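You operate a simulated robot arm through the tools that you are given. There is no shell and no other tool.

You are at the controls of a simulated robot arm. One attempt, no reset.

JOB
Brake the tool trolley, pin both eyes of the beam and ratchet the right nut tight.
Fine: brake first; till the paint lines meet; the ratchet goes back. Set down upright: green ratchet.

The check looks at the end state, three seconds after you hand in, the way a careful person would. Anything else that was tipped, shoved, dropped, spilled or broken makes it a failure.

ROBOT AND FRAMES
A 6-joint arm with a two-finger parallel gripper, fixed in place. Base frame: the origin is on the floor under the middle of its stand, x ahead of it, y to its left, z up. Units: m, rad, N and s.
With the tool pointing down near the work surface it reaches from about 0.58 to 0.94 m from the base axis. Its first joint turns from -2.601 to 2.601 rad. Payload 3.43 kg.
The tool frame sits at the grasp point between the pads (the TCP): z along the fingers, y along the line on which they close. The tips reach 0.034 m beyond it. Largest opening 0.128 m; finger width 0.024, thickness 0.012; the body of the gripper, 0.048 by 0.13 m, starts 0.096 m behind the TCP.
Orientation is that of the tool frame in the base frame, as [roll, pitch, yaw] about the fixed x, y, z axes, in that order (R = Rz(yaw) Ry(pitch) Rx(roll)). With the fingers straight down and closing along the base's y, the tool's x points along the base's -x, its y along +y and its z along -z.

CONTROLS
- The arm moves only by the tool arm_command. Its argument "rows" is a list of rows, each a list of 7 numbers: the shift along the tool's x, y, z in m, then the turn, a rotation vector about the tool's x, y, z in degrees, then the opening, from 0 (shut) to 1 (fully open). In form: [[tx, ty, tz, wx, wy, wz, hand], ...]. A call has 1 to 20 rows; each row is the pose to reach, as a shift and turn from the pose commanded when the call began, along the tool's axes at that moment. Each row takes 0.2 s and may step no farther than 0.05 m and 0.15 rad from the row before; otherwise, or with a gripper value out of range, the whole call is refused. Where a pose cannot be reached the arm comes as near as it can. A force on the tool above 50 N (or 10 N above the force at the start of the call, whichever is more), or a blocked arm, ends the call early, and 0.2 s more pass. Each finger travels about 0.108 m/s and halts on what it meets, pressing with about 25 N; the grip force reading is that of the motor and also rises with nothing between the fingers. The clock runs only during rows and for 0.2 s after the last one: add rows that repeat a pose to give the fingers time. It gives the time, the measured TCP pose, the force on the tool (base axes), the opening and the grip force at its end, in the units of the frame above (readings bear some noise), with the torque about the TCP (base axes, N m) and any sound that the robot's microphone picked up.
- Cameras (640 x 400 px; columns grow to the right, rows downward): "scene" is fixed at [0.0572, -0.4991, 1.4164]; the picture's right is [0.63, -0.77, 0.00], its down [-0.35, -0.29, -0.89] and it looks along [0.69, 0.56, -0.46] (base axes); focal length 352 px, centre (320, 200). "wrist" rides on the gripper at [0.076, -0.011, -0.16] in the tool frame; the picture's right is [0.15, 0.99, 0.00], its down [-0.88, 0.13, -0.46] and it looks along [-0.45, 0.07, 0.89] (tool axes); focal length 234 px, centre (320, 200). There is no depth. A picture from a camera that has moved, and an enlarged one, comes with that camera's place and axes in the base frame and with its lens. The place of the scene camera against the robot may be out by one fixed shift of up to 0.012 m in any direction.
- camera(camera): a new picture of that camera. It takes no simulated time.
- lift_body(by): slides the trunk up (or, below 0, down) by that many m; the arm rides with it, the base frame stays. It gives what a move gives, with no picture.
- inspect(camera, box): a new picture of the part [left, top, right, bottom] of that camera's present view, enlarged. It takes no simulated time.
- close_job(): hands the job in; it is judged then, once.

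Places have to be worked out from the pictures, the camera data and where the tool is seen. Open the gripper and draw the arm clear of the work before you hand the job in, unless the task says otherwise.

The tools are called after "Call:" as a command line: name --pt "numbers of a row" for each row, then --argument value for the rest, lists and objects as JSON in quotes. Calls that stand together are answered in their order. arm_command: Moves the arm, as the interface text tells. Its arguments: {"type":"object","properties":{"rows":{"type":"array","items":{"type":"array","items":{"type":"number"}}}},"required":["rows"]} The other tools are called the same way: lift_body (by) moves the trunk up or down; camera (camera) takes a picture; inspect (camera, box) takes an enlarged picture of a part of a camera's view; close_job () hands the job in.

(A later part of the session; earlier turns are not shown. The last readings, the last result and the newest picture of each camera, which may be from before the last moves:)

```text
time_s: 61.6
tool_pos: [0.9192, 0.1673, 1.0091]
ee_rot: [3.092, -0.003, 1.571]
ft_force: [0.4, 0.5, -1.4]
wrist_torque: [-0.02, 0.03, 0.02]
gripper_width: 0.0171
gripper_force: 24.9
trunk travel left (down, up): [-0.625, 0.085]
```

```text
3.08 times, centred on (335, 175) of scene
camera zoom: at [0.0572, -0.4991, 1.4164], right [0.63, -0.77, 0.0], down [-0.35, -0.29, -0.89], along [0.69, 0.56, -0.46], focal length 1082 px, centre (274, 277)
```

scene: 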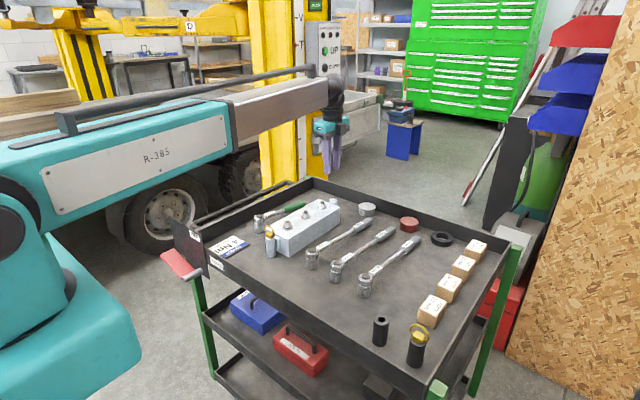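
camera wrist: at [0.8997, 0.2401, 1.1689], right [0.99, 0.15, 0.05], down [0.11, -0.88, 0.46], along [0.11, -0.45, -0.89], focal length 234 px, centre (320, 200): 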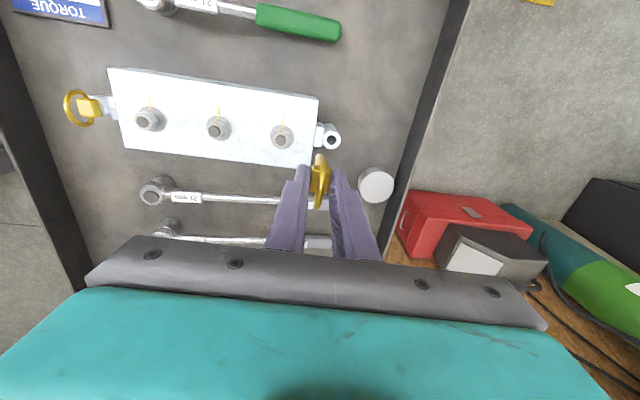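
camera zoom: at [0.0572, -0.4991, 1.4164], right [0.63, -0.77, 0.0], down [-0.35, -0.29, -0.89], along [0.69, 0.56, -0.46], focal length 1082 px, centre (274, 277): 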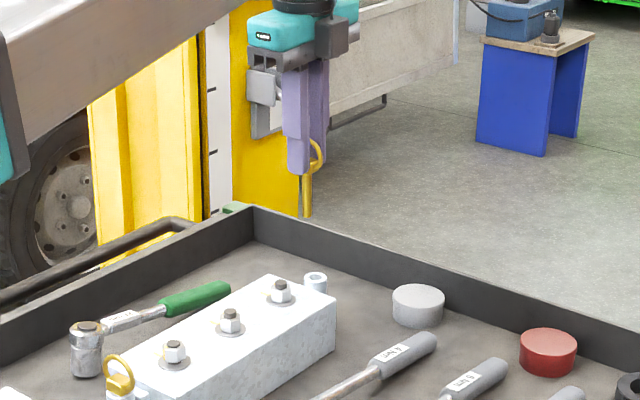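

I lower and extend so the pin tip hovers about 2.5 cm above the far eye.

Call:
arm_command --pt "0 0.0 0.02 0 0 0 0" --pt "0 0.003 0.04 0 0 0 0" --pt "0.0008 0.01 0.052 0 0 0 0" --pt "0.0015 0.0175 0.0579 0 0 0 0" --pt "0.0015 0.0175 0.0579 0 0 0 0"

Call:
inspect --camera "wrist" --box '[305, 130, 345, 170]'

Call:
inspect --camera "scene" --box '[315, 175, 355, 215]'

```text
time_s: 62.8
tool_pos: [0.9388, 0.1665, 0.953]
ee_rot: [3.092, -0.005, 1.572]
ft_force: [0.1, -0.3, -0.5]
wrist_torque: [0.0, -0.05, -0.02]
gripper_width: 0.0171
gripper_force: 24.9
trunk travel left (down, up): [-0.625, 0.085]
```

```text
10.00 times, centred on (325, 150) of wrist
camera zoom: at [0.9209, 0.2415, 1.112], right [0.99, 0.15, 0.05], down [0.11, -0.88, 0.46], along [0.11, -0.45, -0.89], focal length 2342 px, centre (270, 700)
```

zoom: 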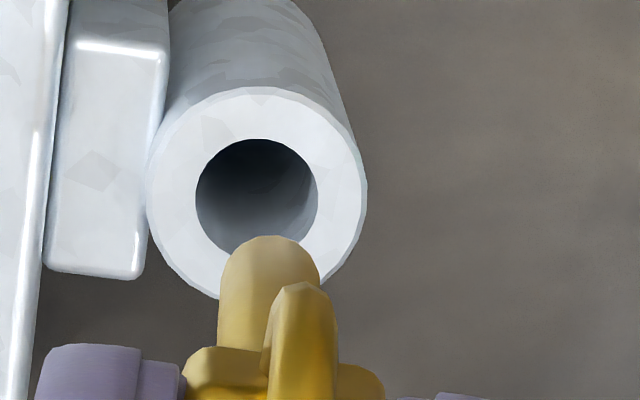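

```text
10.00 times, centred on (335, 195) of scene
camera zoom: at [0.0572, -0.4991, 1.4164], right [0.63, -0.77, 0.0], down [-0.35, -0.29, -0.89], along [0.69, 0.56, -0.46], focal length 3517 px, centre (170, 250)
```

zoom: 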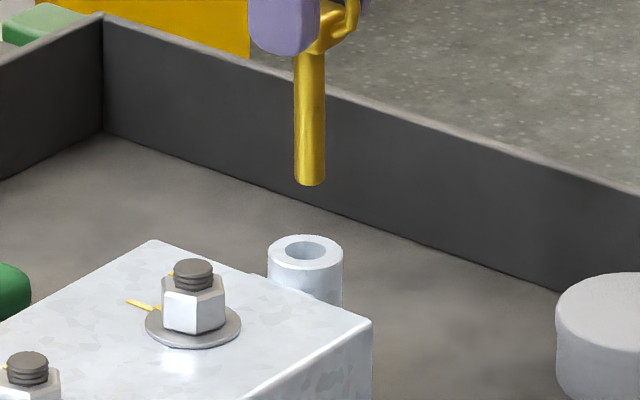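

The pin tip is about 1.8 mm short of the bore centre in y and on centre in x. I correct that and lower to just above the mouth.

Call:
arm_command --pt "0.0009 -0.0001 0.004 0 0 0 0" --pt "0.0018 -0.0002 0.008 0 0 0 0" --pt "0.0018 -0.0004 0.014 0 0 0 0" --pt "0.0018 -0.0004 0.014 0 0 0 0"

Call:
inspect --camera "wrist" --box '[305, 130, 345, 170]'

Call:
inspect --camera "scene" --box '[315, 175, 355, 215]'

```text
time_s: 63.8
tool_pos: [0.9413, 0.1691, 0.9395]
ee_rot: [3.091, -0.006, 1.573]
ft_force: [-0.1, -0.1, -0.6]
wrist_torque: [0.0, 0.04, 0.0]
gripper_width: 0.0172
gripper_force: 24.8
trunk travel left (down, up): [-0.625, 0.085]
```

```text
10.00 times, centred on (325, 150) of wrist
camera zoom: at [0.9206, 0.2431, 1.0978], right [0.99, 0.15, 0.05], down [0.11, -0.88, 0.46], along [0.11, -0.45, -0.89], focal length 2342 px, centre (270, 700)
```

zoom: 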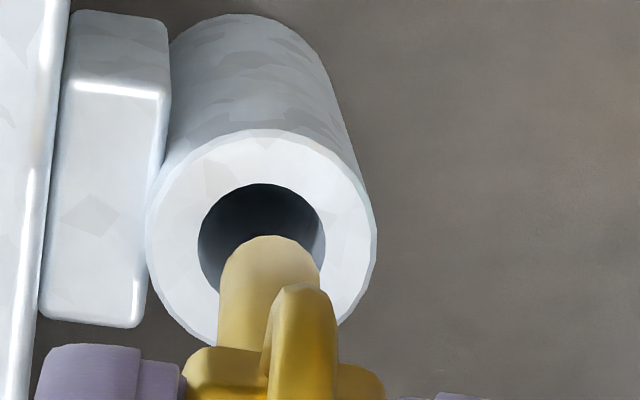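

```text
10.00 times, centred on (335, 195) of scene
camera zoom: at [0.0572, -0.4991, 1.4164], right [0.63, -0.77, 0.0], down [-0.35, -0.29, -0.89], along [0.69, 0.56, -0.46], focal length 3517 px, centre (170, 250)
```

zoom: 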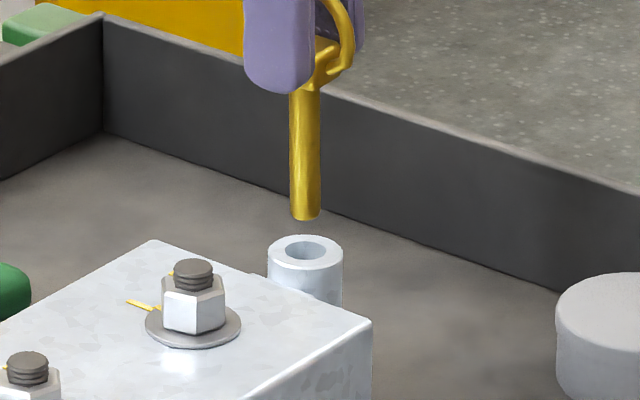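

The pin is aligned with the bore in both views to within half a millimetre. I lower it vertically into the mouth for 3 cm.

Call:
arm_command --pt "0.0001 -0.0003 0.005 0 0 0 0" --pt "0.0001 -0.0006 0.01 0 0 0 0" --pt "0.0002 -0.0009 0.015 0 0 0 0" --pt "0.0002 -0.0011 0.02 0 0 0 0" --pt "0.0002 -0.0013 0.025 0 0 0 0" --pt "0.0002 -0.0015 0.03 0 0 0 0"

Call:
inspect --camera "wrist" --box '[305, 130, 345, 170]'

Call:
inspect --camera "scene" --box '[315, 175, 355, 215]'

```text
time_s: 65.2
tool_pos: [0.9399, 0.1694, 0.9091]
ee_rot: [3.09, -0.006, 1.573]
ft_force: [-0.2, 0.7, -0.2]
wrist_torque: [0.0, 0.0, 0.01]
gripper_width: 0.0171
gripper_force: 24.6
trunk travel left (down, up): [-0.625, 0.085]
```

```text
10.00 times, centred on (325, 150) of wrist
camera zoom: at [0.9208, 0.2437, 1.0683], right [0.99, 0.15, 0.05], down [0.11, -0.88, 0.46], along [0.11, -0.45, -0.89], focal length 2342 px, centre (270, 700)
```

zoom: 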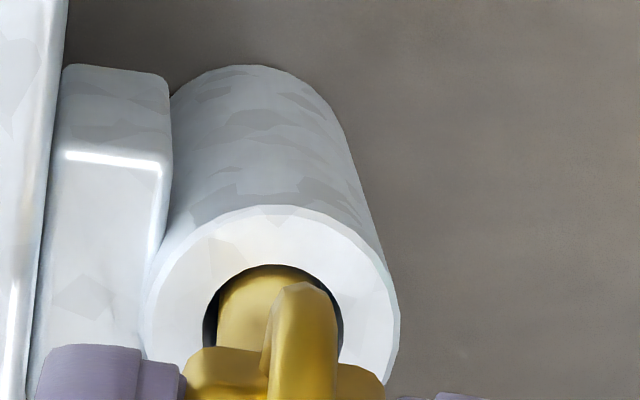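

```text
10.00 times, centred on (335, 195) of scene
camera zoom: at [0.0572, -0.4991, 1.4164], right [0.63, -0.77, 0.0], down [-0.35, -0.29, -0.89], along [0.69, 0.56, -0.46], focal length 3517 px, centre (170, 250)
```

zoom: 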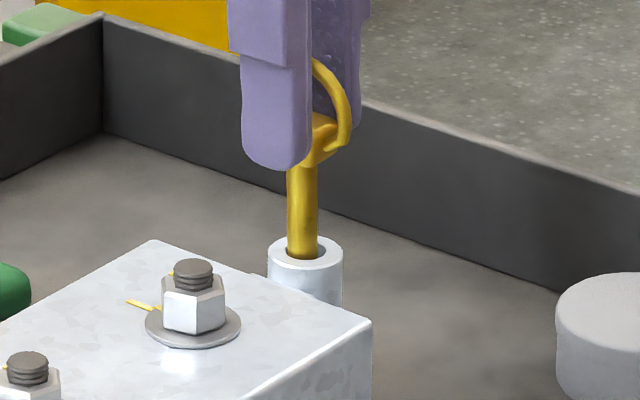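

The pin has entered with no force. I continue down to just short of seating.

Call:
arm_command --pt "0 -0.0001 0.005 0 0 0 0" --pt "0 -0.0002 0.01 0 0 0 0" --pt "0 -0.0004 0.015 0 0 0 0" --pt "0 -0.0006 0.02 0 0 0 0" --pt "0 -0.0008 0.025 0 0 0 0" --pt "0 -0.001 0.029 0 0 0 0" --pt "0 -0.001 0.029 0 0 0 0"

Call:
inspect --camera "wrist" --box '[280, 130, 380, 230]'

Call:
inspect --camera "scene" --box '[315, 175, 355, 215]'

```text
time_s: 66.8
tool_pos: [0.9411, 0.1698, 0.88]
ee_rot: [3.091, -0.005, 1.573]
ft_force: [-0.1, -0.4, 0.2]
wrist_torque: [0.01, 0.0, 0.01]
gripper_width: 0.017
gripper_force: 25.0
trunk travel left (down, up): [-0.625, 0.085]
```

```text
4.00 times, centred on (330, 180) of wrist
camera zoom: at [0.9208, 0.2432, 1.0388], right [0.99, 0.15, 0.05], down [0.11, -0.88, 0.46], along [0.11, -0.45, -0.89], focal length 937 px, centre (280, 280)
```

zoom: 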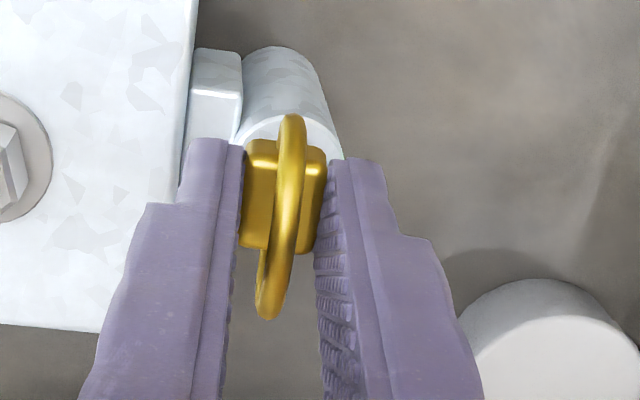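

```text
10.00 times, centred on (335, 195) of scene
camera zoom: at [0.0572, -0.4991, 1.4164], right [0.63, -0.77, 0.0], down [-0.35, -0.29, -0.89], along [0.69, 0.56, -0.46], focal length 3517 px, centre (170, 250)
```

zoom: 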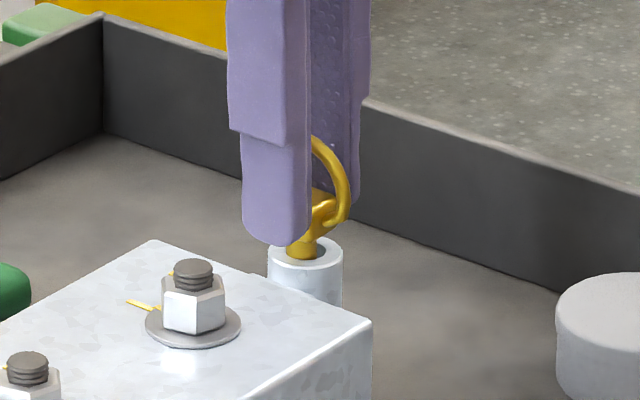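

About 5 mm remain. I ease down the rest.

Call:
arm_command --pt "0 -0.0001 0.002 0 0 0 0" --pt "0 -0.0002 0.004 0 0 0 0" --pt "0 -0.0003 0.0058 0 0 0 0" --pt "0 -0.0003 0.0058 0 0 0 0"

Call:
inspect --camera "scene" --box '[315, 175, 355, 215]'

```text
time_s: 67.8
tool_pos: [0.9417, 0.1688, 0.8732]
ee_rot: [3.091, -0.005, 1.574]
ft_force: [0.6, 0.0, -1.0]
wrist_torque: [-0.01, 0.0, 0.0]
gripper_width: 0.017
gripper_force: 25.6
trunk travel left (down, up): [-0.625, 0.085]
```

```text
10.00 times, centred on (335, 195) of scene
camera zoom: at [0.0572, -0.4991, 1.4164], right [0.63, -0.77, 0.0], down [-0.35, -0.29, -0.89], along [0.69, 0.56, -0.46], focal length 3517 px, centre (170, 250)
```

zoom: 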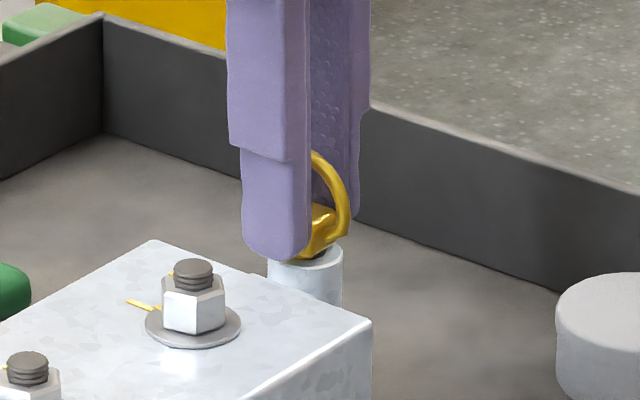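

The head is a millimetre or so from seating. I open to release and then lift out.

Call:
arm_command --pt "0 0 0 0 0 0 0.17" --pt "0 0 0 0 0 0 0.22" --pt "0 0 0 0 0 0 0.27" --pt "0 0 0 0 0 0 0.27"

Call:
arm_command --pt "0 -0.0005 -0.01 0 0 0 0.27" --pt "0 -0.001 -0.025 0 0 0 0.27" --pt "0 -0.004 -0.05 0 0 0 0.27" --pt "0 -0.01 -0.08 0 0 0 0.27" --pt "0 -0.02 -0.11 0 0 0 0.3" --pt "0 -0.03 -0.14 0 0 0 0.4" --pt "0 -0.03 -0.14 0 0 0 0.4"

Call:
inspect --camera "scene" --box '[240, 170, 360, 260]'

Call:
camera --camera "wrist"

```text
time_s: 68.8
tool_pos: [0.9406, 0.1696, 0.8734]
ee_rot: [3.091, -0.005, 1.572]
ft_force: [-0.1, 0.0, -0.4]
wrist_torque: [0.0, -0.01, 0.01]
gripper_width: 0.0344
gripper_force: 0.0
trunk travel left (down, up): [-0.625, 0.085]
```

```text
time_s: 70.4
tool_pos: [0.9036, 0.169, 1.0136]
ee_rot: [3.09, -0.007, 1.572]
ft_force: [0.2, -0.5, -0.3]
wrist_torque: [0.0, -0.03, -0.01]
gripper_width: 0.051
gripper_force: 0.0
trunk travel left (down, up): [-0.625, 0.085]
```

```text
4.44 times, centred on (300, 215) of scene
camera zoom: at [0.0572, -0.4991, 1.4164], right [0.63, -0.77, 0.0], down [-0.35, -0.29, -0.89], along [0.69, 0.56, -0.46], focal length 1563 px, centre (409, 133)
```

zoom: 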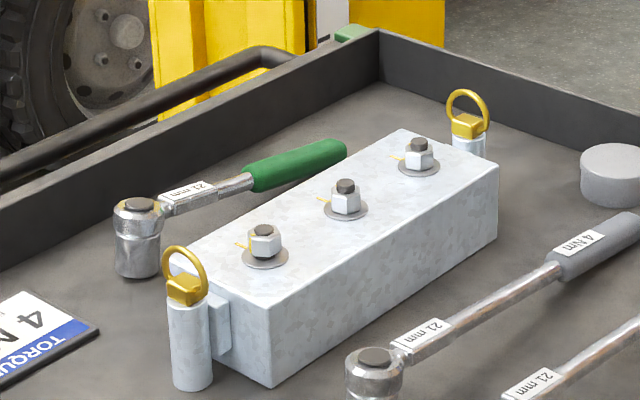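

```text
taken
camera wrist: at [0.8833, 0.2427, 1.1721], right [0.99, 0.15, 0.05], down [0.11, -0.88, 0.46], along [0.11, -0.45, -0.89], focal length 234 px, centre (320, 200)
```

wrist: 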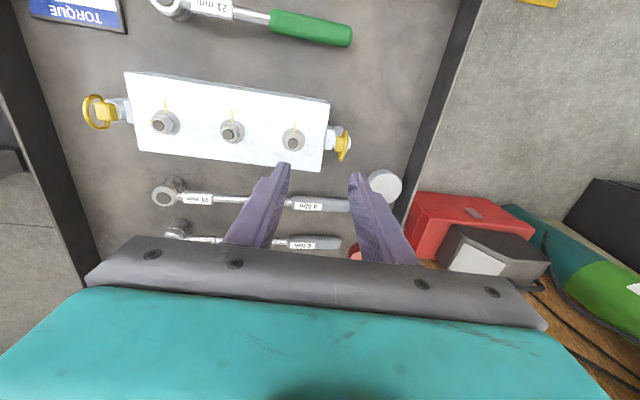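

Both pins are seated with rings up, and nothing else has moved. Next is the green ratchet: its handle end rests on the tray, so it sits tilted about 9°. I return the tool to vertical above it first.

Call:
arm_command --pt "0.02 -0.02 -0.005 0.7 -0.12 0 0.4" --pt "0.045 -0.045 -0.01 1.4 -0.25 0 0.4" --pt "0.07 -0.07 -0.015 2.1 -0.37 0 0.4" --pt "0.095 -0.095 -0.02 2.85 -0.45 0 0.4" --pt "0.12 -0.115 -0.02 2.85 -0.45 0 0.4" --pt "0.12 -0.115 -0.02 2.85 -0.45 0 0.4"

Call:
arm_command --pt "0 0 0 0 0 -7.5 0.4" --pt "0 0 0 0 0 -15 0.4" --pt "0 0 0 0 0 -22.5 0.4" --pt "0 0 0 0 0 -30 0.4" --pt "0 0 0 0 0 -37.5 0.4" --pt "0 0 0 0 0 -45 0.4" --pt "0 0 0 0 0 -52.5 0.4" --pt "0 0 0 0 0 -60 0.4" --pt "0 0 0 0 0 -67.5 0.4" --pt "0 0 0 0 0 -75 0.4" --pt "0 0 0 0 0 -82.5 0.4" --pt "0 0 0 0 0 -90 0.4" --pt "0 0 0 0 0 -90 0.4"

Call:
camera --camera "wrist"

Call:
camera --camera "scene"

```text
time_s: 71.8
tool_pos: [0.788, 0.2882, 1.0271]
ee_rot: [3.14, 0.005, 1.573]
ft_force: [-1.0, 0.4, -0.7]
wrist_torque: [0.01, -0.02, -0.02]
gripper_width: 0.0512
gripper_force: 0.0
trunk travel left (down, up): [-0.625, 0.085]
```

```text
time_s: 74.6
tool_pos: [0.7878, 0.288, 1.0268]
ee_rot: [-3.139, 0.002, -3.137]
ft_force: [0.3, -1.0, -0.3]
wrist_torque: [0.03, -0.02, -0.03]
gripper_width: 0.0511
gripper_force: 0.0
trunk travel left (down, up): [-0.625, 0.085]
```

```text
taken
camera wrist: at [0.7111, 0.2764, 1.1865], right [-0.15, 0.99, 0.0], down [0.88, 0.13, 0.46], along [0.45, 0.07, -0.89], focal length 234 px, centre (320, 200)
```

wrist: 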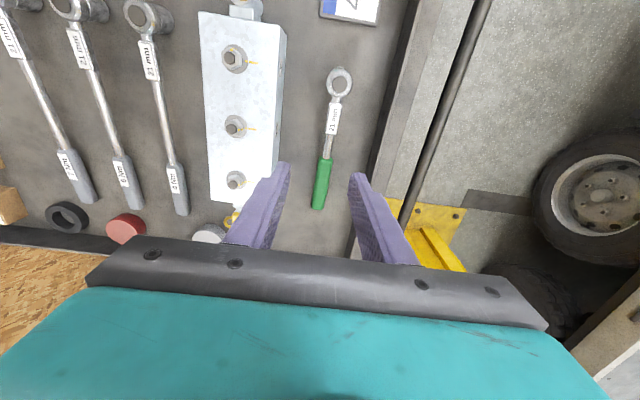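

```text
taken
```

scene: 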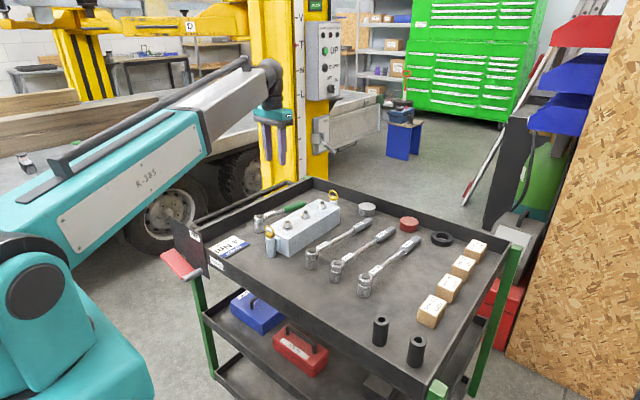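

The tool now closes along y above the ratchet with no contact. I enlarge the ratchet and the nut T.

Call:
inspect --camera "wrist" --box '[280, 60, 380, 220]'

Call:
inspect --camera "wrist" --box '[200, 20, 280, 90]'

Call:
inspect --camera "scene" --box '[245, 185, 317, 240]'

```text
2.50 times, centred on (330, 140) of wrist
camera zoom: at [0.7111, 0.2764, 1.1865], right [-0.15, 0.99, 0.0], down [0.88, 0.13, 0.46], along [0.45, 0.07, -0.89], focal length 585 px, centre (295, 350)
```

zoom: 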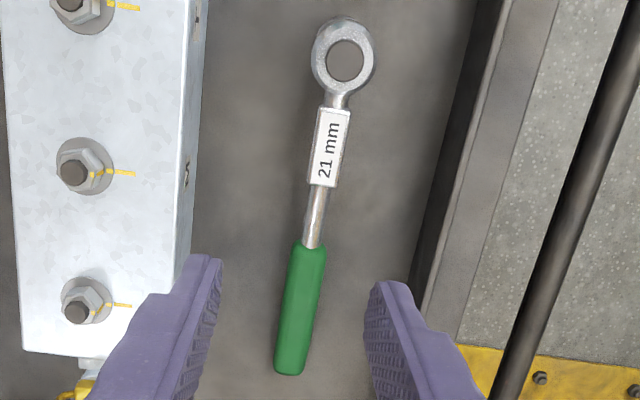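

```text
5.71 times, centred on (240, 55) of wrist
camera zoom: at [0.7111, 0.2764, 1.1865], right [-0.15, 0.99, 0.0], down [0.88, 0.13, 0.46], along [0.45, 0.07, -0.89], focal length 1338 px, centre (777, 1029)
```

zoom: 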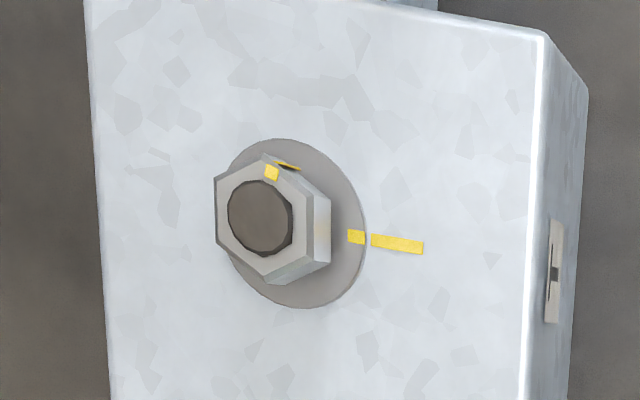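

```text
7.27 times, centred on (281, 212) of scene
camera zoom: at [0.0572, -0.4991, 1.4164], right [0.63, -0.77, 0.0], down [-0.35, -0.29, -0.89], along [0.69, 0.56, -0.46], focal length 2558 px, centre (604, 109)
```

zoom: 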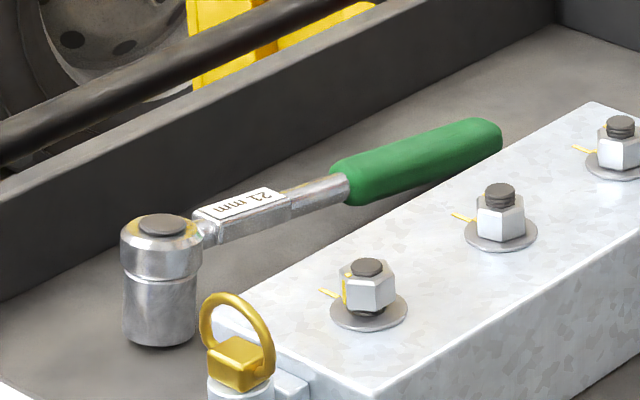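

The ratchet's handle runs along +x from the head at (0.712, 0.303, 0.827) down to the tray at x≈0.94, a slope of about 10°. I tilt the tool 10° to be square to the handle and hover above the label block at x≈0.76.

Call:
arm_command --pt "0.002 0.004 0.025 0 2 0 0.4" --pt "0.004 0.008 0.05 0 4 0 0.4" --pt "0.006 0.012 0.075 0 6 0 0.4" --pt "0.008 0.014 0.1 0 8 0 0.4" --pt "0.0102 0.0157 0.1258 0 10 0 0.4" --pt "0.0102 0.0157 0.1258 0 10 0 0.4"

Call:
inspect --camera "wrist" --box '[240, 40, 400, 240]'

Call:
inspect --camera "scene" --box '[235, 155, 335, 240]'

```text
time_s: 76.0
tool_pos: [0.7785, 0.3029, 0.901]
ee_rot: [-3.138, -0.175, 3.141]
ft_force: [0.4, -0.2, -0.2]
wrist_torque: [-0.01, 0.02, -0.02]
gripper_width: 0.0513
gripper_force: 0.2
trunk travel left (down, up): [-0.625, 0.085]
```

```text
2.00 times, centred on (320, 140) of wrist
camera zoom: at [0.7298, 0.2915, 1.0711], right [-0.15, 0.99, 0.02], down [0.95, 0.13, 0.3], along [0.29, 0.06, -0.95], focal length 468 px, centre (320, 320)
```

zoom: 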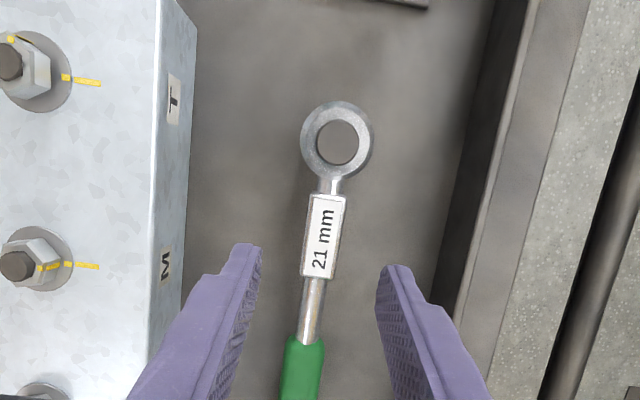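

```text
4.71 times, centred on (285, 198) of scene
camera zoom: at [0.0572, -0.4991, 1.4164], right [0.63, -0.77, 0.0], down [-0.35, -0.29, -0.89], along [0.69, 0.56, -0.46], focal length 1655 px, centre (485, 212)
```

zoom: 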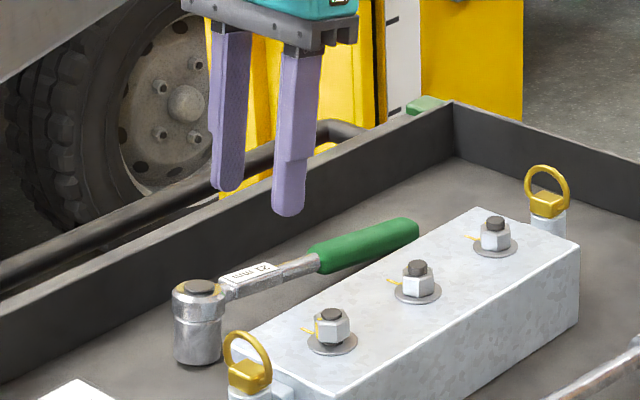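

The view looks straight down the tilted head, so the 10° tilt matches. I descend along the tool axis onto the label block and then close.

Call:
arm_command --pt "0.0003 0.0005 0.02 0 0 0 0.4" --pt "0.0006 0.001 0.04 0 0 0 0.4" --pt "0.0008 0.001 0.06 0 0 0 0.4" --pt "0.0008 0.001 0.079 0 0 0 0.4" --pt "0.0008 0.001 0.079 0 0 0 0.4"

Call:
inspect --camera "wrist" --box '[240, 40, 400, 240]'

Call:
inspect --camera "scene" --box '[235, 155, 335, 240]'

```text
time_s: 77.2
tool_pos: [0.7631, 0.3046, 0.8236]
ee_rot: [-3.138, -0.172, -3.141]
ft_force: [-0.5, 0.4, -0.5]
wrist_torque: [0.03, -0.04, -0.01]
gripper_width: 0.0513
gripper_force: 0.1
trunk travel left (down, up): [-0.625, 0.085]
```

```text
2.00 times, centred on (320, 140) of wrist
camera zoom: at [0.715, 0.2924, 0.993], right [-0.15, 0.99, 0.02], down [0.95, 0.13, 0.3], along [0.29, 0.06, -0.95], focal length 468 px, centre (320, 320)
```

zoom: 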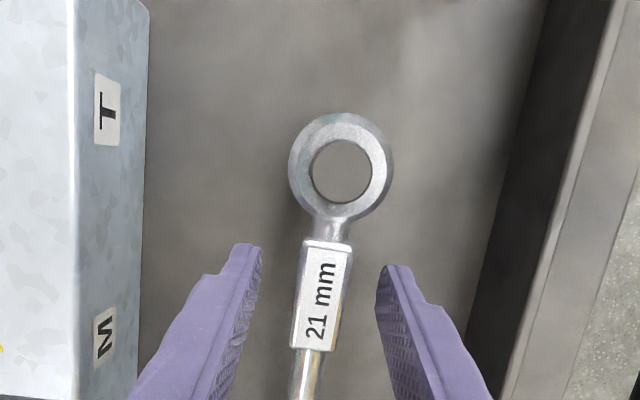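

```text
4.71 times, centred on (285, 198) of scene
camera zoom: at [0.0572, -0.4991, 1.4164], right [0.63, -0.77, 0.0], down [-0.35, -0.29, -0.89], along [0.69, 0.56, -0.46], focal length 1655 px, centre (485, 212)
```

zoom: 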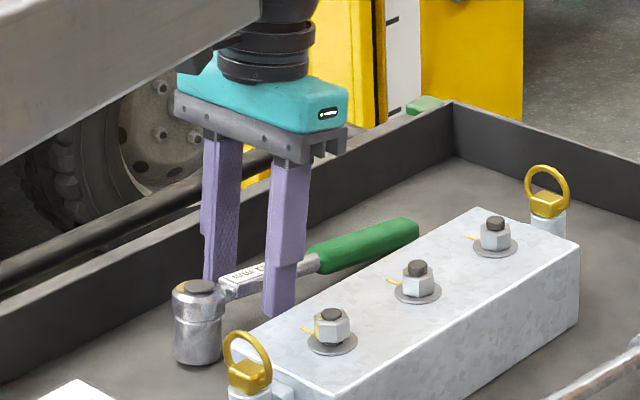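

The fingers straddle the label block. I close on it.

Call:
arm_command --pt "0 0 0 0 0 0 0.25" --pt "0 0 0 0 0 0 0.12" --pt "0 0 0 0 0 0 0.0" --pt "0 0 0 0 0 0 0.0" --pt "0 0 0 0 0 0 0.0"

Call:
inspect --camera "wrist" --box '[240, 40, 400, 240]'

Call:
inspect --camera "scene" --box '[235, 155, 335, 240]'

```text
time_s: 78.4
tool_pos: [0.7624, 0.3046, 0.8237]
ee_rot: [-3.14, -0.171, -3.141]
ft_force: [-1.1, 2.1, 0.2]
wrist_torque: [0.02, -0.07, 0.05]
gripper_width: 0.0206
gripper_force: 25.4
trunk travel left (down, up): [-0.625, 0.085]
```

```text
2.00 times, centred on (320, 140) of wrist
camera zoom: at [0.715, 0.2925, 0.9933], right [-0.15, 0.99, 0.02], down [0.95, 0.13, 0.3], along [0.29, 0.06, -0.95], focal length 468 px, centre (320, 320)
```

zoom: 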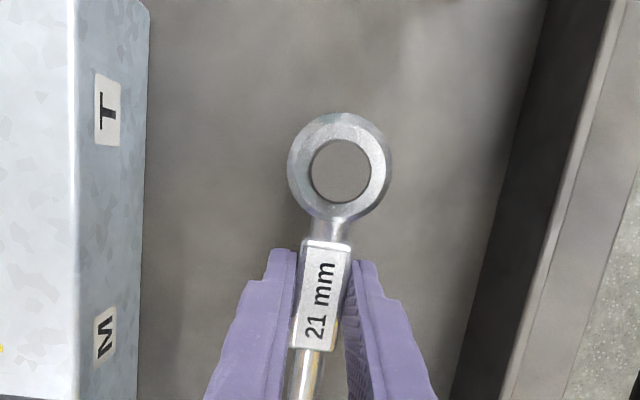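

```text
4.71 times, centred on (285, 198) of scene
camera zoom: at [0.0572, -0.4991, 1.4164], right [0.63, -0.77, 0.0], down [-0.35, -0.29, -0.89], along [0.69, 0.56, -0.46], focal length 1655 px, centre (485, 212)
```

zoom: 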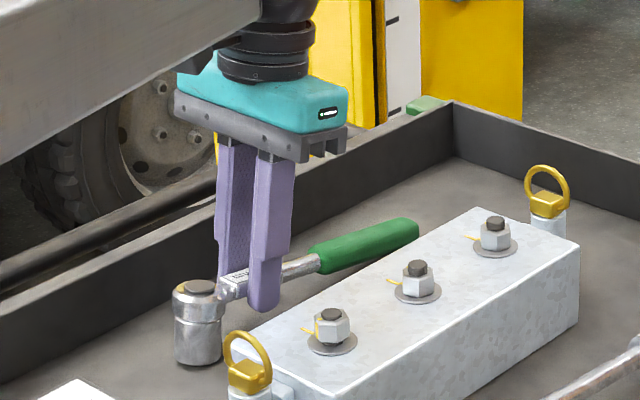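

The grip holds at 20.6 mm. I lift straight up slowly and watch for sag of the handle.

Call:
arm_command --pt "0.0017 0 -0.01 0 0 0 0" --pt "0.0034 0 -0.02 0 0 0 0" --pt "0.006 0 -0.035 0 0 0 0" --pt "0.0085 0 -0.049 0 0 0 0" --pt "0.0085 0 -0.049 0 0 0 0"

Call:
inspect --camera "wrist" --box '[240, 40, 400, 240]'

Call:
inspect --camera "scene" --box '[235, 155, 335, 240]'

```text
time_s: 79.6
tool_pos: [0.7632, 0.305, 0.8737]
ee_rot: [-3.138, -0.174, -3.141]
ft_force: [0.5, 0.4, -3.7]
wrist_torque: [0.01, 0.17, -0.02]
gripper_width: 0.0207
gripper_force: 24.4
trunk travel left (down, up): [-0.625, 0.085]
```

```text
2.00 times, centred on (320, 140) of wrist
camera zoom: at [0.7158, 0.2932, 1.0433], right [-0.15, 0.99, 0.02], down [0.95, 0.13, 0.3], along [0.29, 0.06, -0.95], focal length 468 px, centre (320, 320)
```

zoom: 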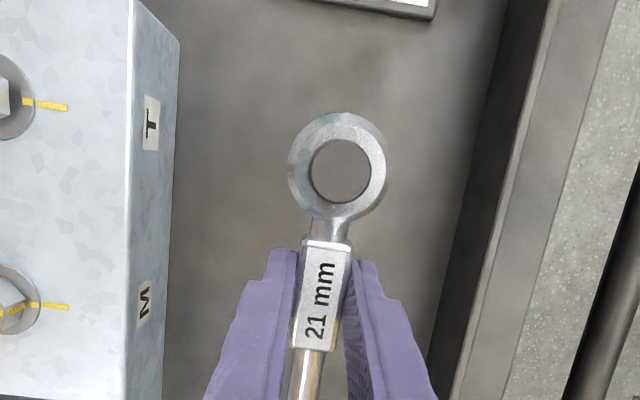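

```text
4.71 times, centred on (285, 198) of scene
camera zoom: at [0.0572, -0.4991, 1.4164], right [0.63, -0.77, 0.0], down [-0.35, -0.29, -0.89], along [0.69, 0.56, -0.46], focal length 1655 px, centre (485, 212)
```

zoom: 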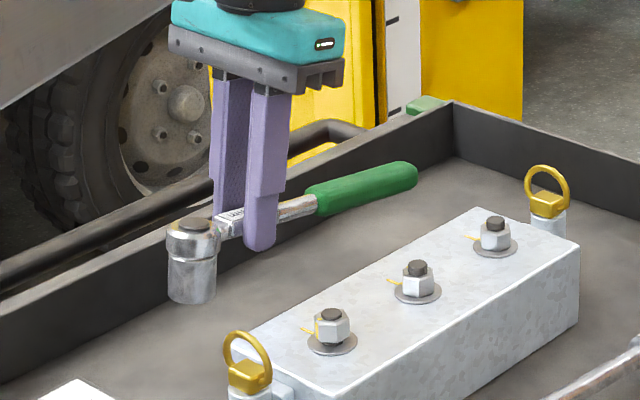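

The ratchet lifts without slipping (about 3.7 N, centre of mass about 0.1 m from the head). I raise it and rotate the tool to vertical so the socket points straight down.

Call:
arm_command --pt "0.003 0 -0.017 0 -1.5 0 0" --pt "0.006 0 -0.034 0 -3.5 0 0" --pt "0.009 0 -0.051 0 -5.5 0 0" --pt "0.012 0 -0.068 0 -7.5 0 0" --pt "0.015 0 -0.0847 0 -9.5 0 0" --pt "0.015 0 -0.0847 0 -10 0 0" --pt "0.015 0 -0.0847 0 -10 0 0"

Call:
inspect --camera "wrist" --box '[200, 20, 400, 240]'

Call:
inspect --camera "scene" --box '[225, 125, 345, 240]'

```text
time_s: 81.2
tool_pos: [0.7631, 0.3049, 0.9575]
ee_rot: [-3.14, 0.002, 3.14]
ft_force: [1.2, -0.3, -3.2]
wrist_torque: [0.01, 0.16, -0.01]
gripper_width: 0.0207
gripper_force: 25.0
trunk travel left (down, up): [-0.625, 0.085]
```

```text
1.82 times, centred on (300, 130) of wrist
camera zoom: at [0.6867, 0.2938, 1.118], right [-0.15, 0.99, 0.0], down [0.88, 0.13, 0.46], along [0.45, 0.06, -0.89], focal length 426 px, centre (356, 327)
```

zoom: 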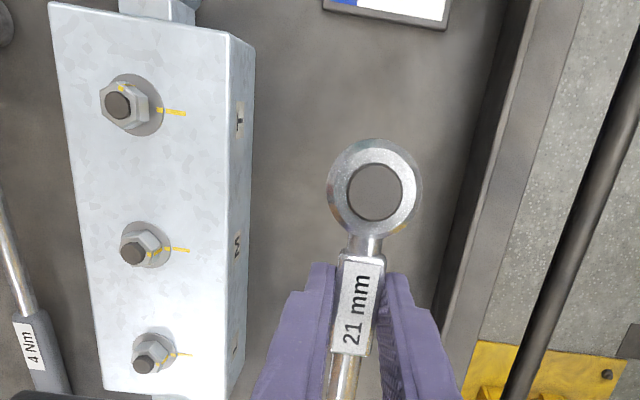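

```text
3.48 times, centred on (285, 182) of scene
camera zoom: at [0.0572, -0.4991, 1.4164], right [0.63, -0.77, 0.0], down [-0.35, -0.29, -0.89], along [0.69, 0.56, -0.46], focal length 1223 px, centre (442, 261)
```

zoom: 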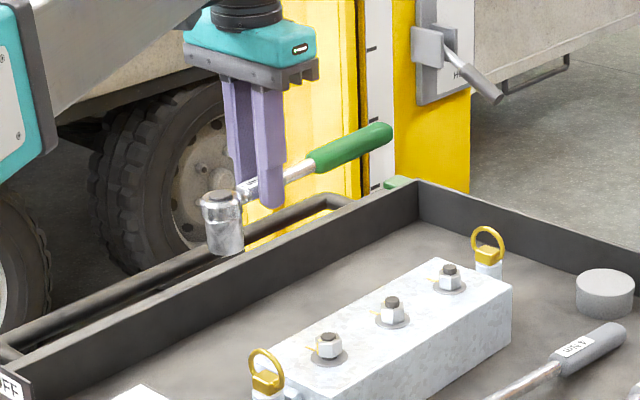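

The socket is now vertical. I carry the ratchet over to the loose nut T at about (0.7044, 0.1645), with the socket bottom about 3 cm above the bolt.

Call:
arm_command --pt "0.002 -0.035 0 0 0 0 0" --pt "0.004 -0.07 0 0 0 0 0" --pt "0.006 -0.105 0 0 0 0 0" --pt "0.0077 -0.1404 0 0 0 0 0" --pt "0.0077 -0.1404 0 0 0 0 0"

Call:
camera --camera "wrist"

Call:
inspect --camera "scene" --box '[250, 150, 350, 250]'

```text
time_s: 82.4
tool_pos: [0.7569, 0.1664, 0.9582]
ee_rot: [-3.14, 0.0, -3.139]
ft_force: [0.4, -0.2, -4.0]
wrist_torque: [0.02, 0.19, -0.02]
gripper_width: 0.0208
gripper_force: 25.0
trunk travel left (down, up): [-0.625, 0.085]
```

```text
taken
camera wrist: at [0.6803, 0.1535, 1.1183], right [-0.15, 0.99, 0.0], down [0.88, 0.13, 0.46], along [0.45, 0.06, -0.89], focal length 234 px, centre (320, 200)
```

wrist: 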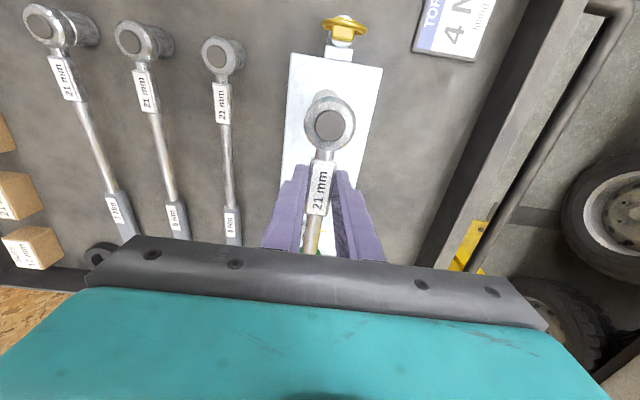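

```text
4.00 times, centred on (300, 200) of scene
camera zoom: at [0.0572, -0.4991, 1.4164], right [0.63, -0.77, 0.0], down [-0.35, -0.29, -0.89], along [0.69, 0.56, -0.46], focal length 1407 px, centre (400, 200)
```

zoom: 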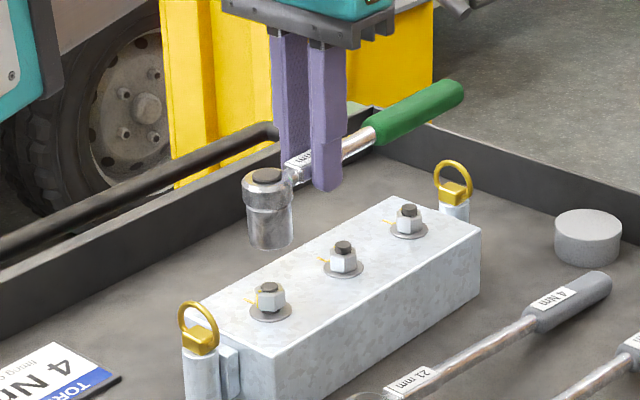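

I zoom in on the scene view to measure the socket axis against the bolt.

Call:
inspect --camera "scene" --box '[250, 185, 290, 235]'

Call:
inspect --camera "wrist" --box '[280, 40, 390, 200]'

```text
8.00 times, centred on (270, 210) of scene
camera zoom: at [0.0572, -0.4991, 1.4164], right [0.63, -0.77, 0.0], down [-0.35, -0.29, -0.89], along [0.69, 0.56, -0.46], focal length 2814 px, centre (720, 120)
```

zoom: 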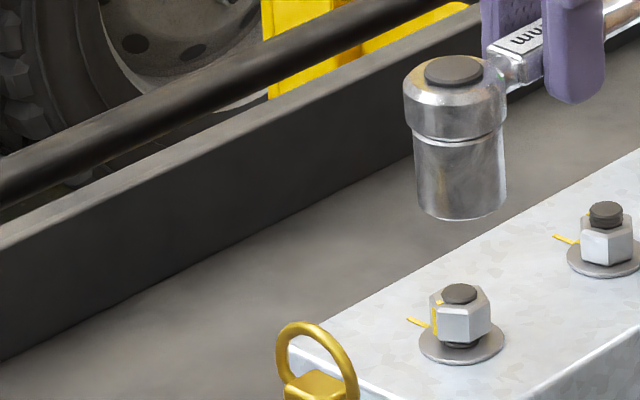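

```text
2.50 times, centred on (335, 120) of wrist
camera zoom: at [0.6803, 0.1535, 1.1183], right [-0.15, 0.99, 0.0], down [0.88, 0.13, 0.46], along [0.45, 0.06, -0.89], focal length 585 px, centre (282, 400)
```

zoom: 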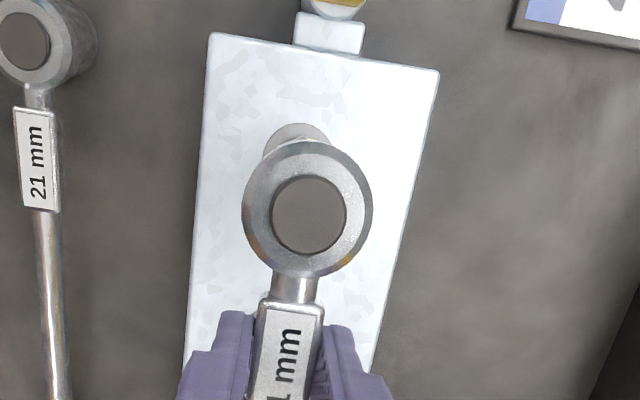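

The socket axis lies about 2–3 mm off the bolt. I correct −2.5 mm in x and lower to about 1 cm above the bolt to measure more directly.

Call:
arm_command --pt "0.001 0 0.008 0 0 0 0" --pt "0.002 0 0.016 0 0 0 0" --pt "0.0025 0 0.025 0 0 0 0" --pt "0.0025 0 0.025 0 0 0 0"

Call:
inspect --camera "scene" --box '[255, 195, 287, 235]'

Call:
inspect --camera "wrist" --box '[290, 70, 370, 150]'

```text
time_s: 83.4
tool_pos: [0.7525, 0.1646, 0.9336]
ee_rot: [-3.136, 0.001, -3.14]
ft_force: [0.0, 0.1, -4.1]
wrist_torque: [-0.02, 0.18, 0.01]
gripper_width: 0.0206
gripper_force: 25.4
trunk travel left (down, up): [-0.625, 0.085]
```

```text
10.00 times, centred on (271, 215) of scene
camera zoom: at [0.0572, -0.4991, 1.4164], right [0.63, -0.77, 0.0], down [-0.35, -0.29, -0.89], along [0.69, 0.56, -0.46], focal length 3517 px, centre (810, 50)
```

zoom: 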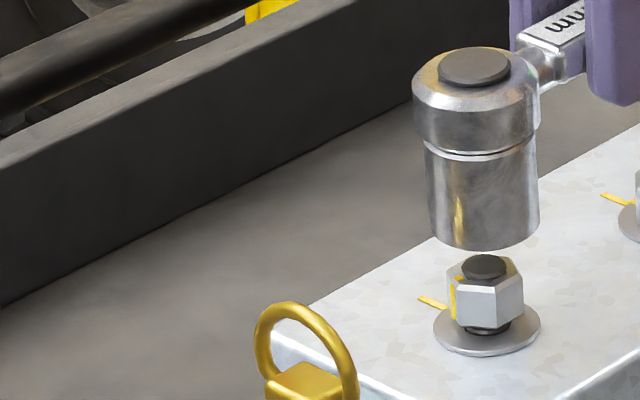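

```text
5.00 times, centred on (330, 110) of wrist
camera zoom: at [0.6771, 0.1529, 1.0938], right [-0.15, 0.99, 0.0], down [0.88, 0.13, 0.46], along [0.45, 0.06, -0.89], focal length 1171 px, centre (270, 650)
```

zoom: 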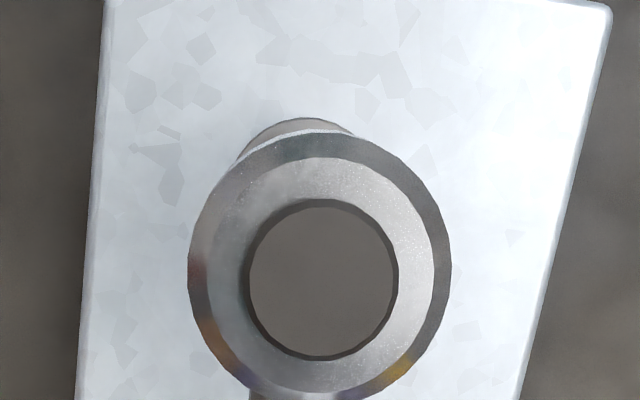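

The socket is within about 0.5 mm of the nut axis. I lower gently toward the nut top.

Call:
arm_command --pt "0 0 0.004 0 0 0 0" --pt "0 0 0.008 0 0 0 0" --pt "0 0 0.012 0 0 0 0" --pt "0 0 0.016 0 0 0 0" --pt "0 0 0.016 0 0 0 0"

Call:
inspect --camera "scene" --box '[255, 195, 287, 235]'

```text
time_s: 84.6
tool_pos: [0.753, 0.1653, 0.9183]
ee_rot: [-3.137, 0.0, -3.141]
ft_force: [0.7, 0.3, -4.3]
wrist_torque: [-0.01, 0.16, 0.0]
gripper_width: 0.0206
gripper_force: 24.8
trunk travel left (down, up): [-0.625, 0.085]
```

```text
10.00 times, centred on (271, 215) of scene
camera zoom: at [0.0572, -0.4991, 1.4164], right [0.63, -0.77, 0.0], down [-0.35, -0.29, -0.89], along [0.69, 0.56, -0.46], focal length 3517 px, centre (810, 50)
```

zoom: 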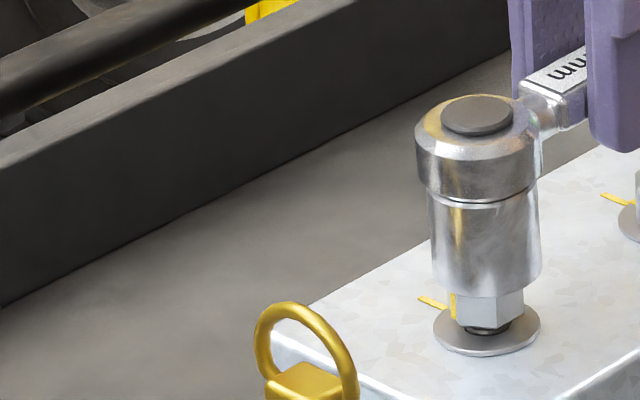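

The socket has gone over the bolt and the upper part of the nut with no contact force. I keep lowering in small steps.

Call:
arm_command --pt "0 0 0.003 0 0 0 0" --pt "0 0 0.006 0 0 0 0" --pt "0 0 0.009 0 0 0 0" --pt "0 0 0.012 0 0 0 0" --pt "0 0 0.012 0 0 0 0"

Call:
inspect --camera "scene" --box '[255, 195, 287, 235]'

```text
time_s: 85.8
tool_pos: [0.7522, 0.1652, 0.9069]
ee_rot: [-3.138, -0.001, -3.14]
ft_force: [-2.4, -1.1, -4.6]
wrist_torque: [0.02, 0.34, 0.03]
gripper_width: 0.0206
gripper_force: 24.4
trunk travel left (down, up): [-0.625, 0.085]
```

```text
10.00 times, centred on (271, 215) of scene
camera zoom: at [0.0572, -0.4991, 1.4164], right [0.63, -0.77, 0.0], down [-0.35, -0.29, -0.89], along [0.69, 0.56, -0.46], focal length 3517 px, centre (810, 50)
```

zoom: 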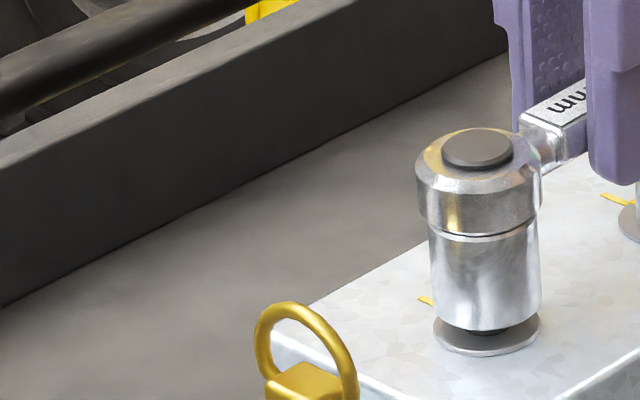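

The socket now covers most of the nut with only a light side force. I lower 4 mm more for full engagement.

Call:
arm_command --pt "0 0 0.002 0 0 0 0" --pt "0 0 0.004 0 0 0 0" --pt "0 0 0.004 0 0 0 0"

Call:
inspect --camera "scene" --box '[255, 195, 287, 235]'

```text
time_s: 86.6
tool_pos: [0.7539, 0.1655, 0.9014]
ee_rot: [-3.138, 0.002, -3.141]
ft_force: [-1.2, 0.3, -3.5]
wrist_torque: [0.01, 0.35, 0.03]
gripper_width: 0.0204
gripper_force: 24.6
trunk travel left (down, up): [-0.625, 0.085]
```

```text
10.00 times, centred on (271, 215) of scene
camera zoom: at [0.0572, -0.4991, 1.4164], right [0.63, -0.77, 0.0], down [-0.35, -0.29, -0.89], along [0.69, 0.56, -0.46], focal length 3517 px, centre (810, 50)
```

zoom: 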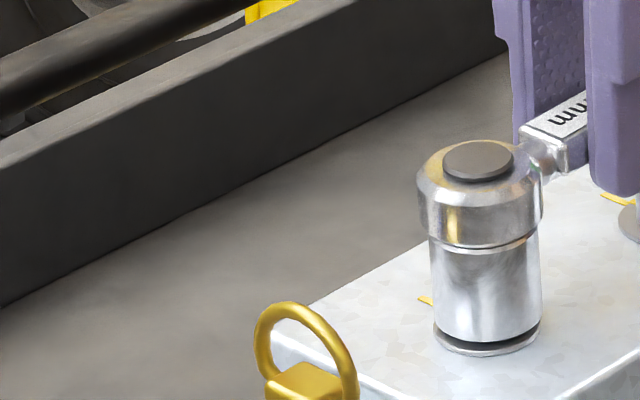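

The socket is over the nut to within about 3 mm of the washer. I begin turning clockwise about the nut axis, first 20°, checking force.

Call:
arm_command --pt "0.00019 -0.00433 0 0 0 5 0" --pt "0.00075 -0.00863 0 0 0 10 0" --pt "0.00169 -0.01286 0 0 0 15 0" --pt "0.003 -0.017 0 0 0 20 0"

Call:
inspect --camera "scene" --box '[245, 185, 309, 235]'

```text
time_s: 87.6
tool_pos: [0.7495, 0.147, 0.9018]
ee_rot: [-3.14, 0.003, 2.794]
ft_force: [-1.7, 2.4, -4.1]
wrist_torque: [0.02, 0.1, 0.05]
gripper_width: 0.0206
gripper_force: 24.9
trunk travel left (down, up): [-0.625, 0.085]
```

```text
8.00 times, centred on (277, 210) of scene
camera zoom: at [0.0572, -0.4991, 1.4164], right [0.63, -0.77, 0.0], down [-0.35, -0.29, -0.89], along [0.69, 0.56, -0.46], focal length 2814 px, centre (664, 120)
```

zoom: 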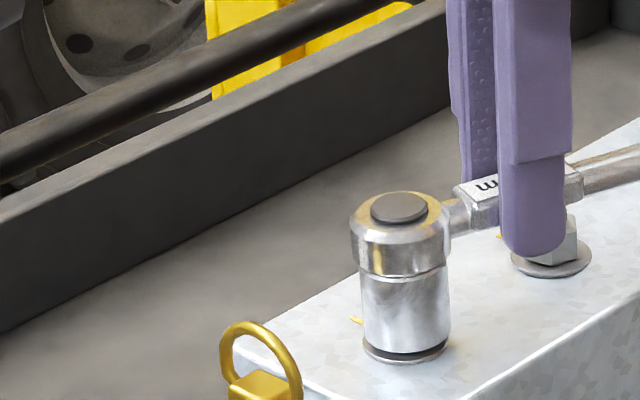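

Turning is easy so far (about 2 N). I continue another 25°.

Call:
arm_command --pt "0.00019 -0.00433 0 0 0 5 0" --pt "0.00075 -0.00863 0 0 0 10 0" --pt "0.00169 -0.01286 0 0 0 15 0" --pt "0.003 -0.017 0 0 0 20 0" --pt "0.00466 -0.021 0 0 0 25 0"

Call:
inspect --camera "scene" --box '[245, 185, 309, 235]'

Call:
camera --camera "wrist"

```text
time_s: 88.8
tool_pos: [0.7379, 0.1303, 0.9022]
ee_rot: [3.141, 0.003, 2.356]
ft_force: [-0.3, 5.5, -4.2]
wrist_torque: [0.5, 0.12, 0.5]
gripper_width: 0.0206
gripper_force: 24.9
trunk travel left (down, up): [-0.625, 0.085]
```

```text
8.00 times, centred on (277, 210) of scene
camera zoom: at [0.0572, -0.4991, 1.4164], right [0.63, -0.77, 0.0], down [-0.35, -0.29, -0.89], along [0.69, 0.56, -0.46], focal length 2814 px, centre (664, 120)
```

zoom: 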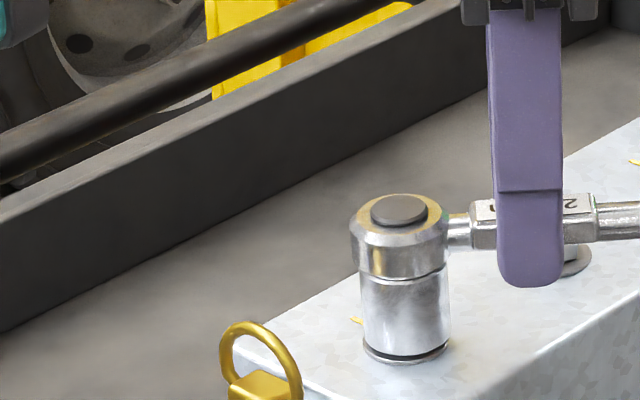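

```text
taken
camera wrist: at [0.6765, 0.175, 1.0616], right [0.6, 0.8, 0.0], down [0.71, -0.53, 0.46], along [0.37, -0.27, -0.89], focal length 234 px, centre (320, 200)
```

wrist: 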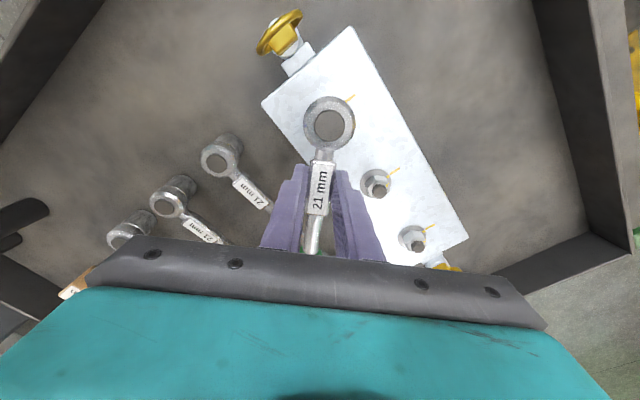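

Resistance is now building, about 0.7 Nm about the nut. I continue another 15° and check.

Call:
arm_command --pt "0.00019 -0.00433 0 0 0 5 0" --pt "0.00075 -0.00863 0 0 0 10 0" --pt "0.00169 -0.01286 0 0 0 15 0"

Call:
inspect --camera "scene" --box '[245, 185, 309, 235]'

Call:
inspect --camera "wrist" --box '[240, 60, 420, 220]'

```text
time_s: 89.6
tool_pos: [0.7287, 0.1234, 0.9023]
ee_rot: [-3.141, 0.006, 2.095]
ft_force: [7.8, 12.0, -5.6]
wrist_torque: [0.73, -0.3, 0.79]
gripper_width: 0.0239
gripper_force: 25.1
trunk travel left (down, up): [-0.625, 0.085]
```

```text
8.00 times, centred on (277, 210) of scene
camera zoom: at [0.0572, -0.4991, 1.4164], right [0.63, -0.77, 0.0], down [-0.35, -0.29, -0.89], along [0.69, 0.56, -0.46], focal length 2814 px, centre (664, 120)
```

zoom: 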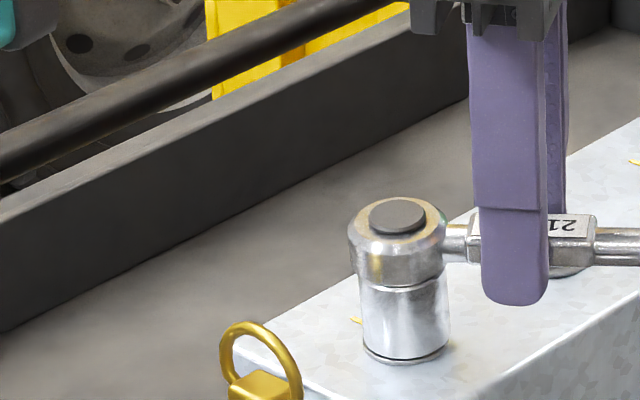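

```text
2.50 times, centred on (330, 140) of wrist
camera zoom: at [0.6808, 0.1825, 1.0615], right [0.78, 0.62, 0.0], down [0.55, -0.7, 0.46], along [0.28, -0.36, -0.89], focal length 585 px, centre (295, 350)
```

zoom: 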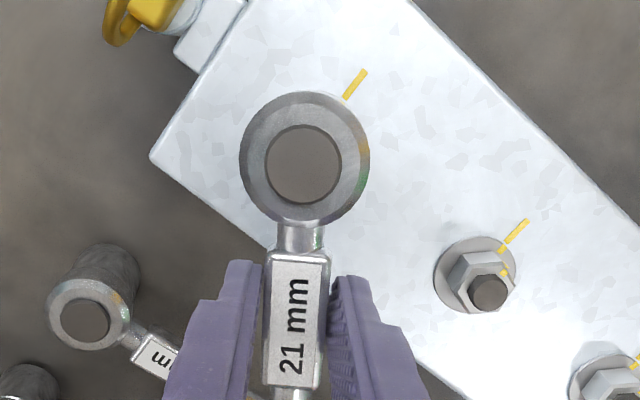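

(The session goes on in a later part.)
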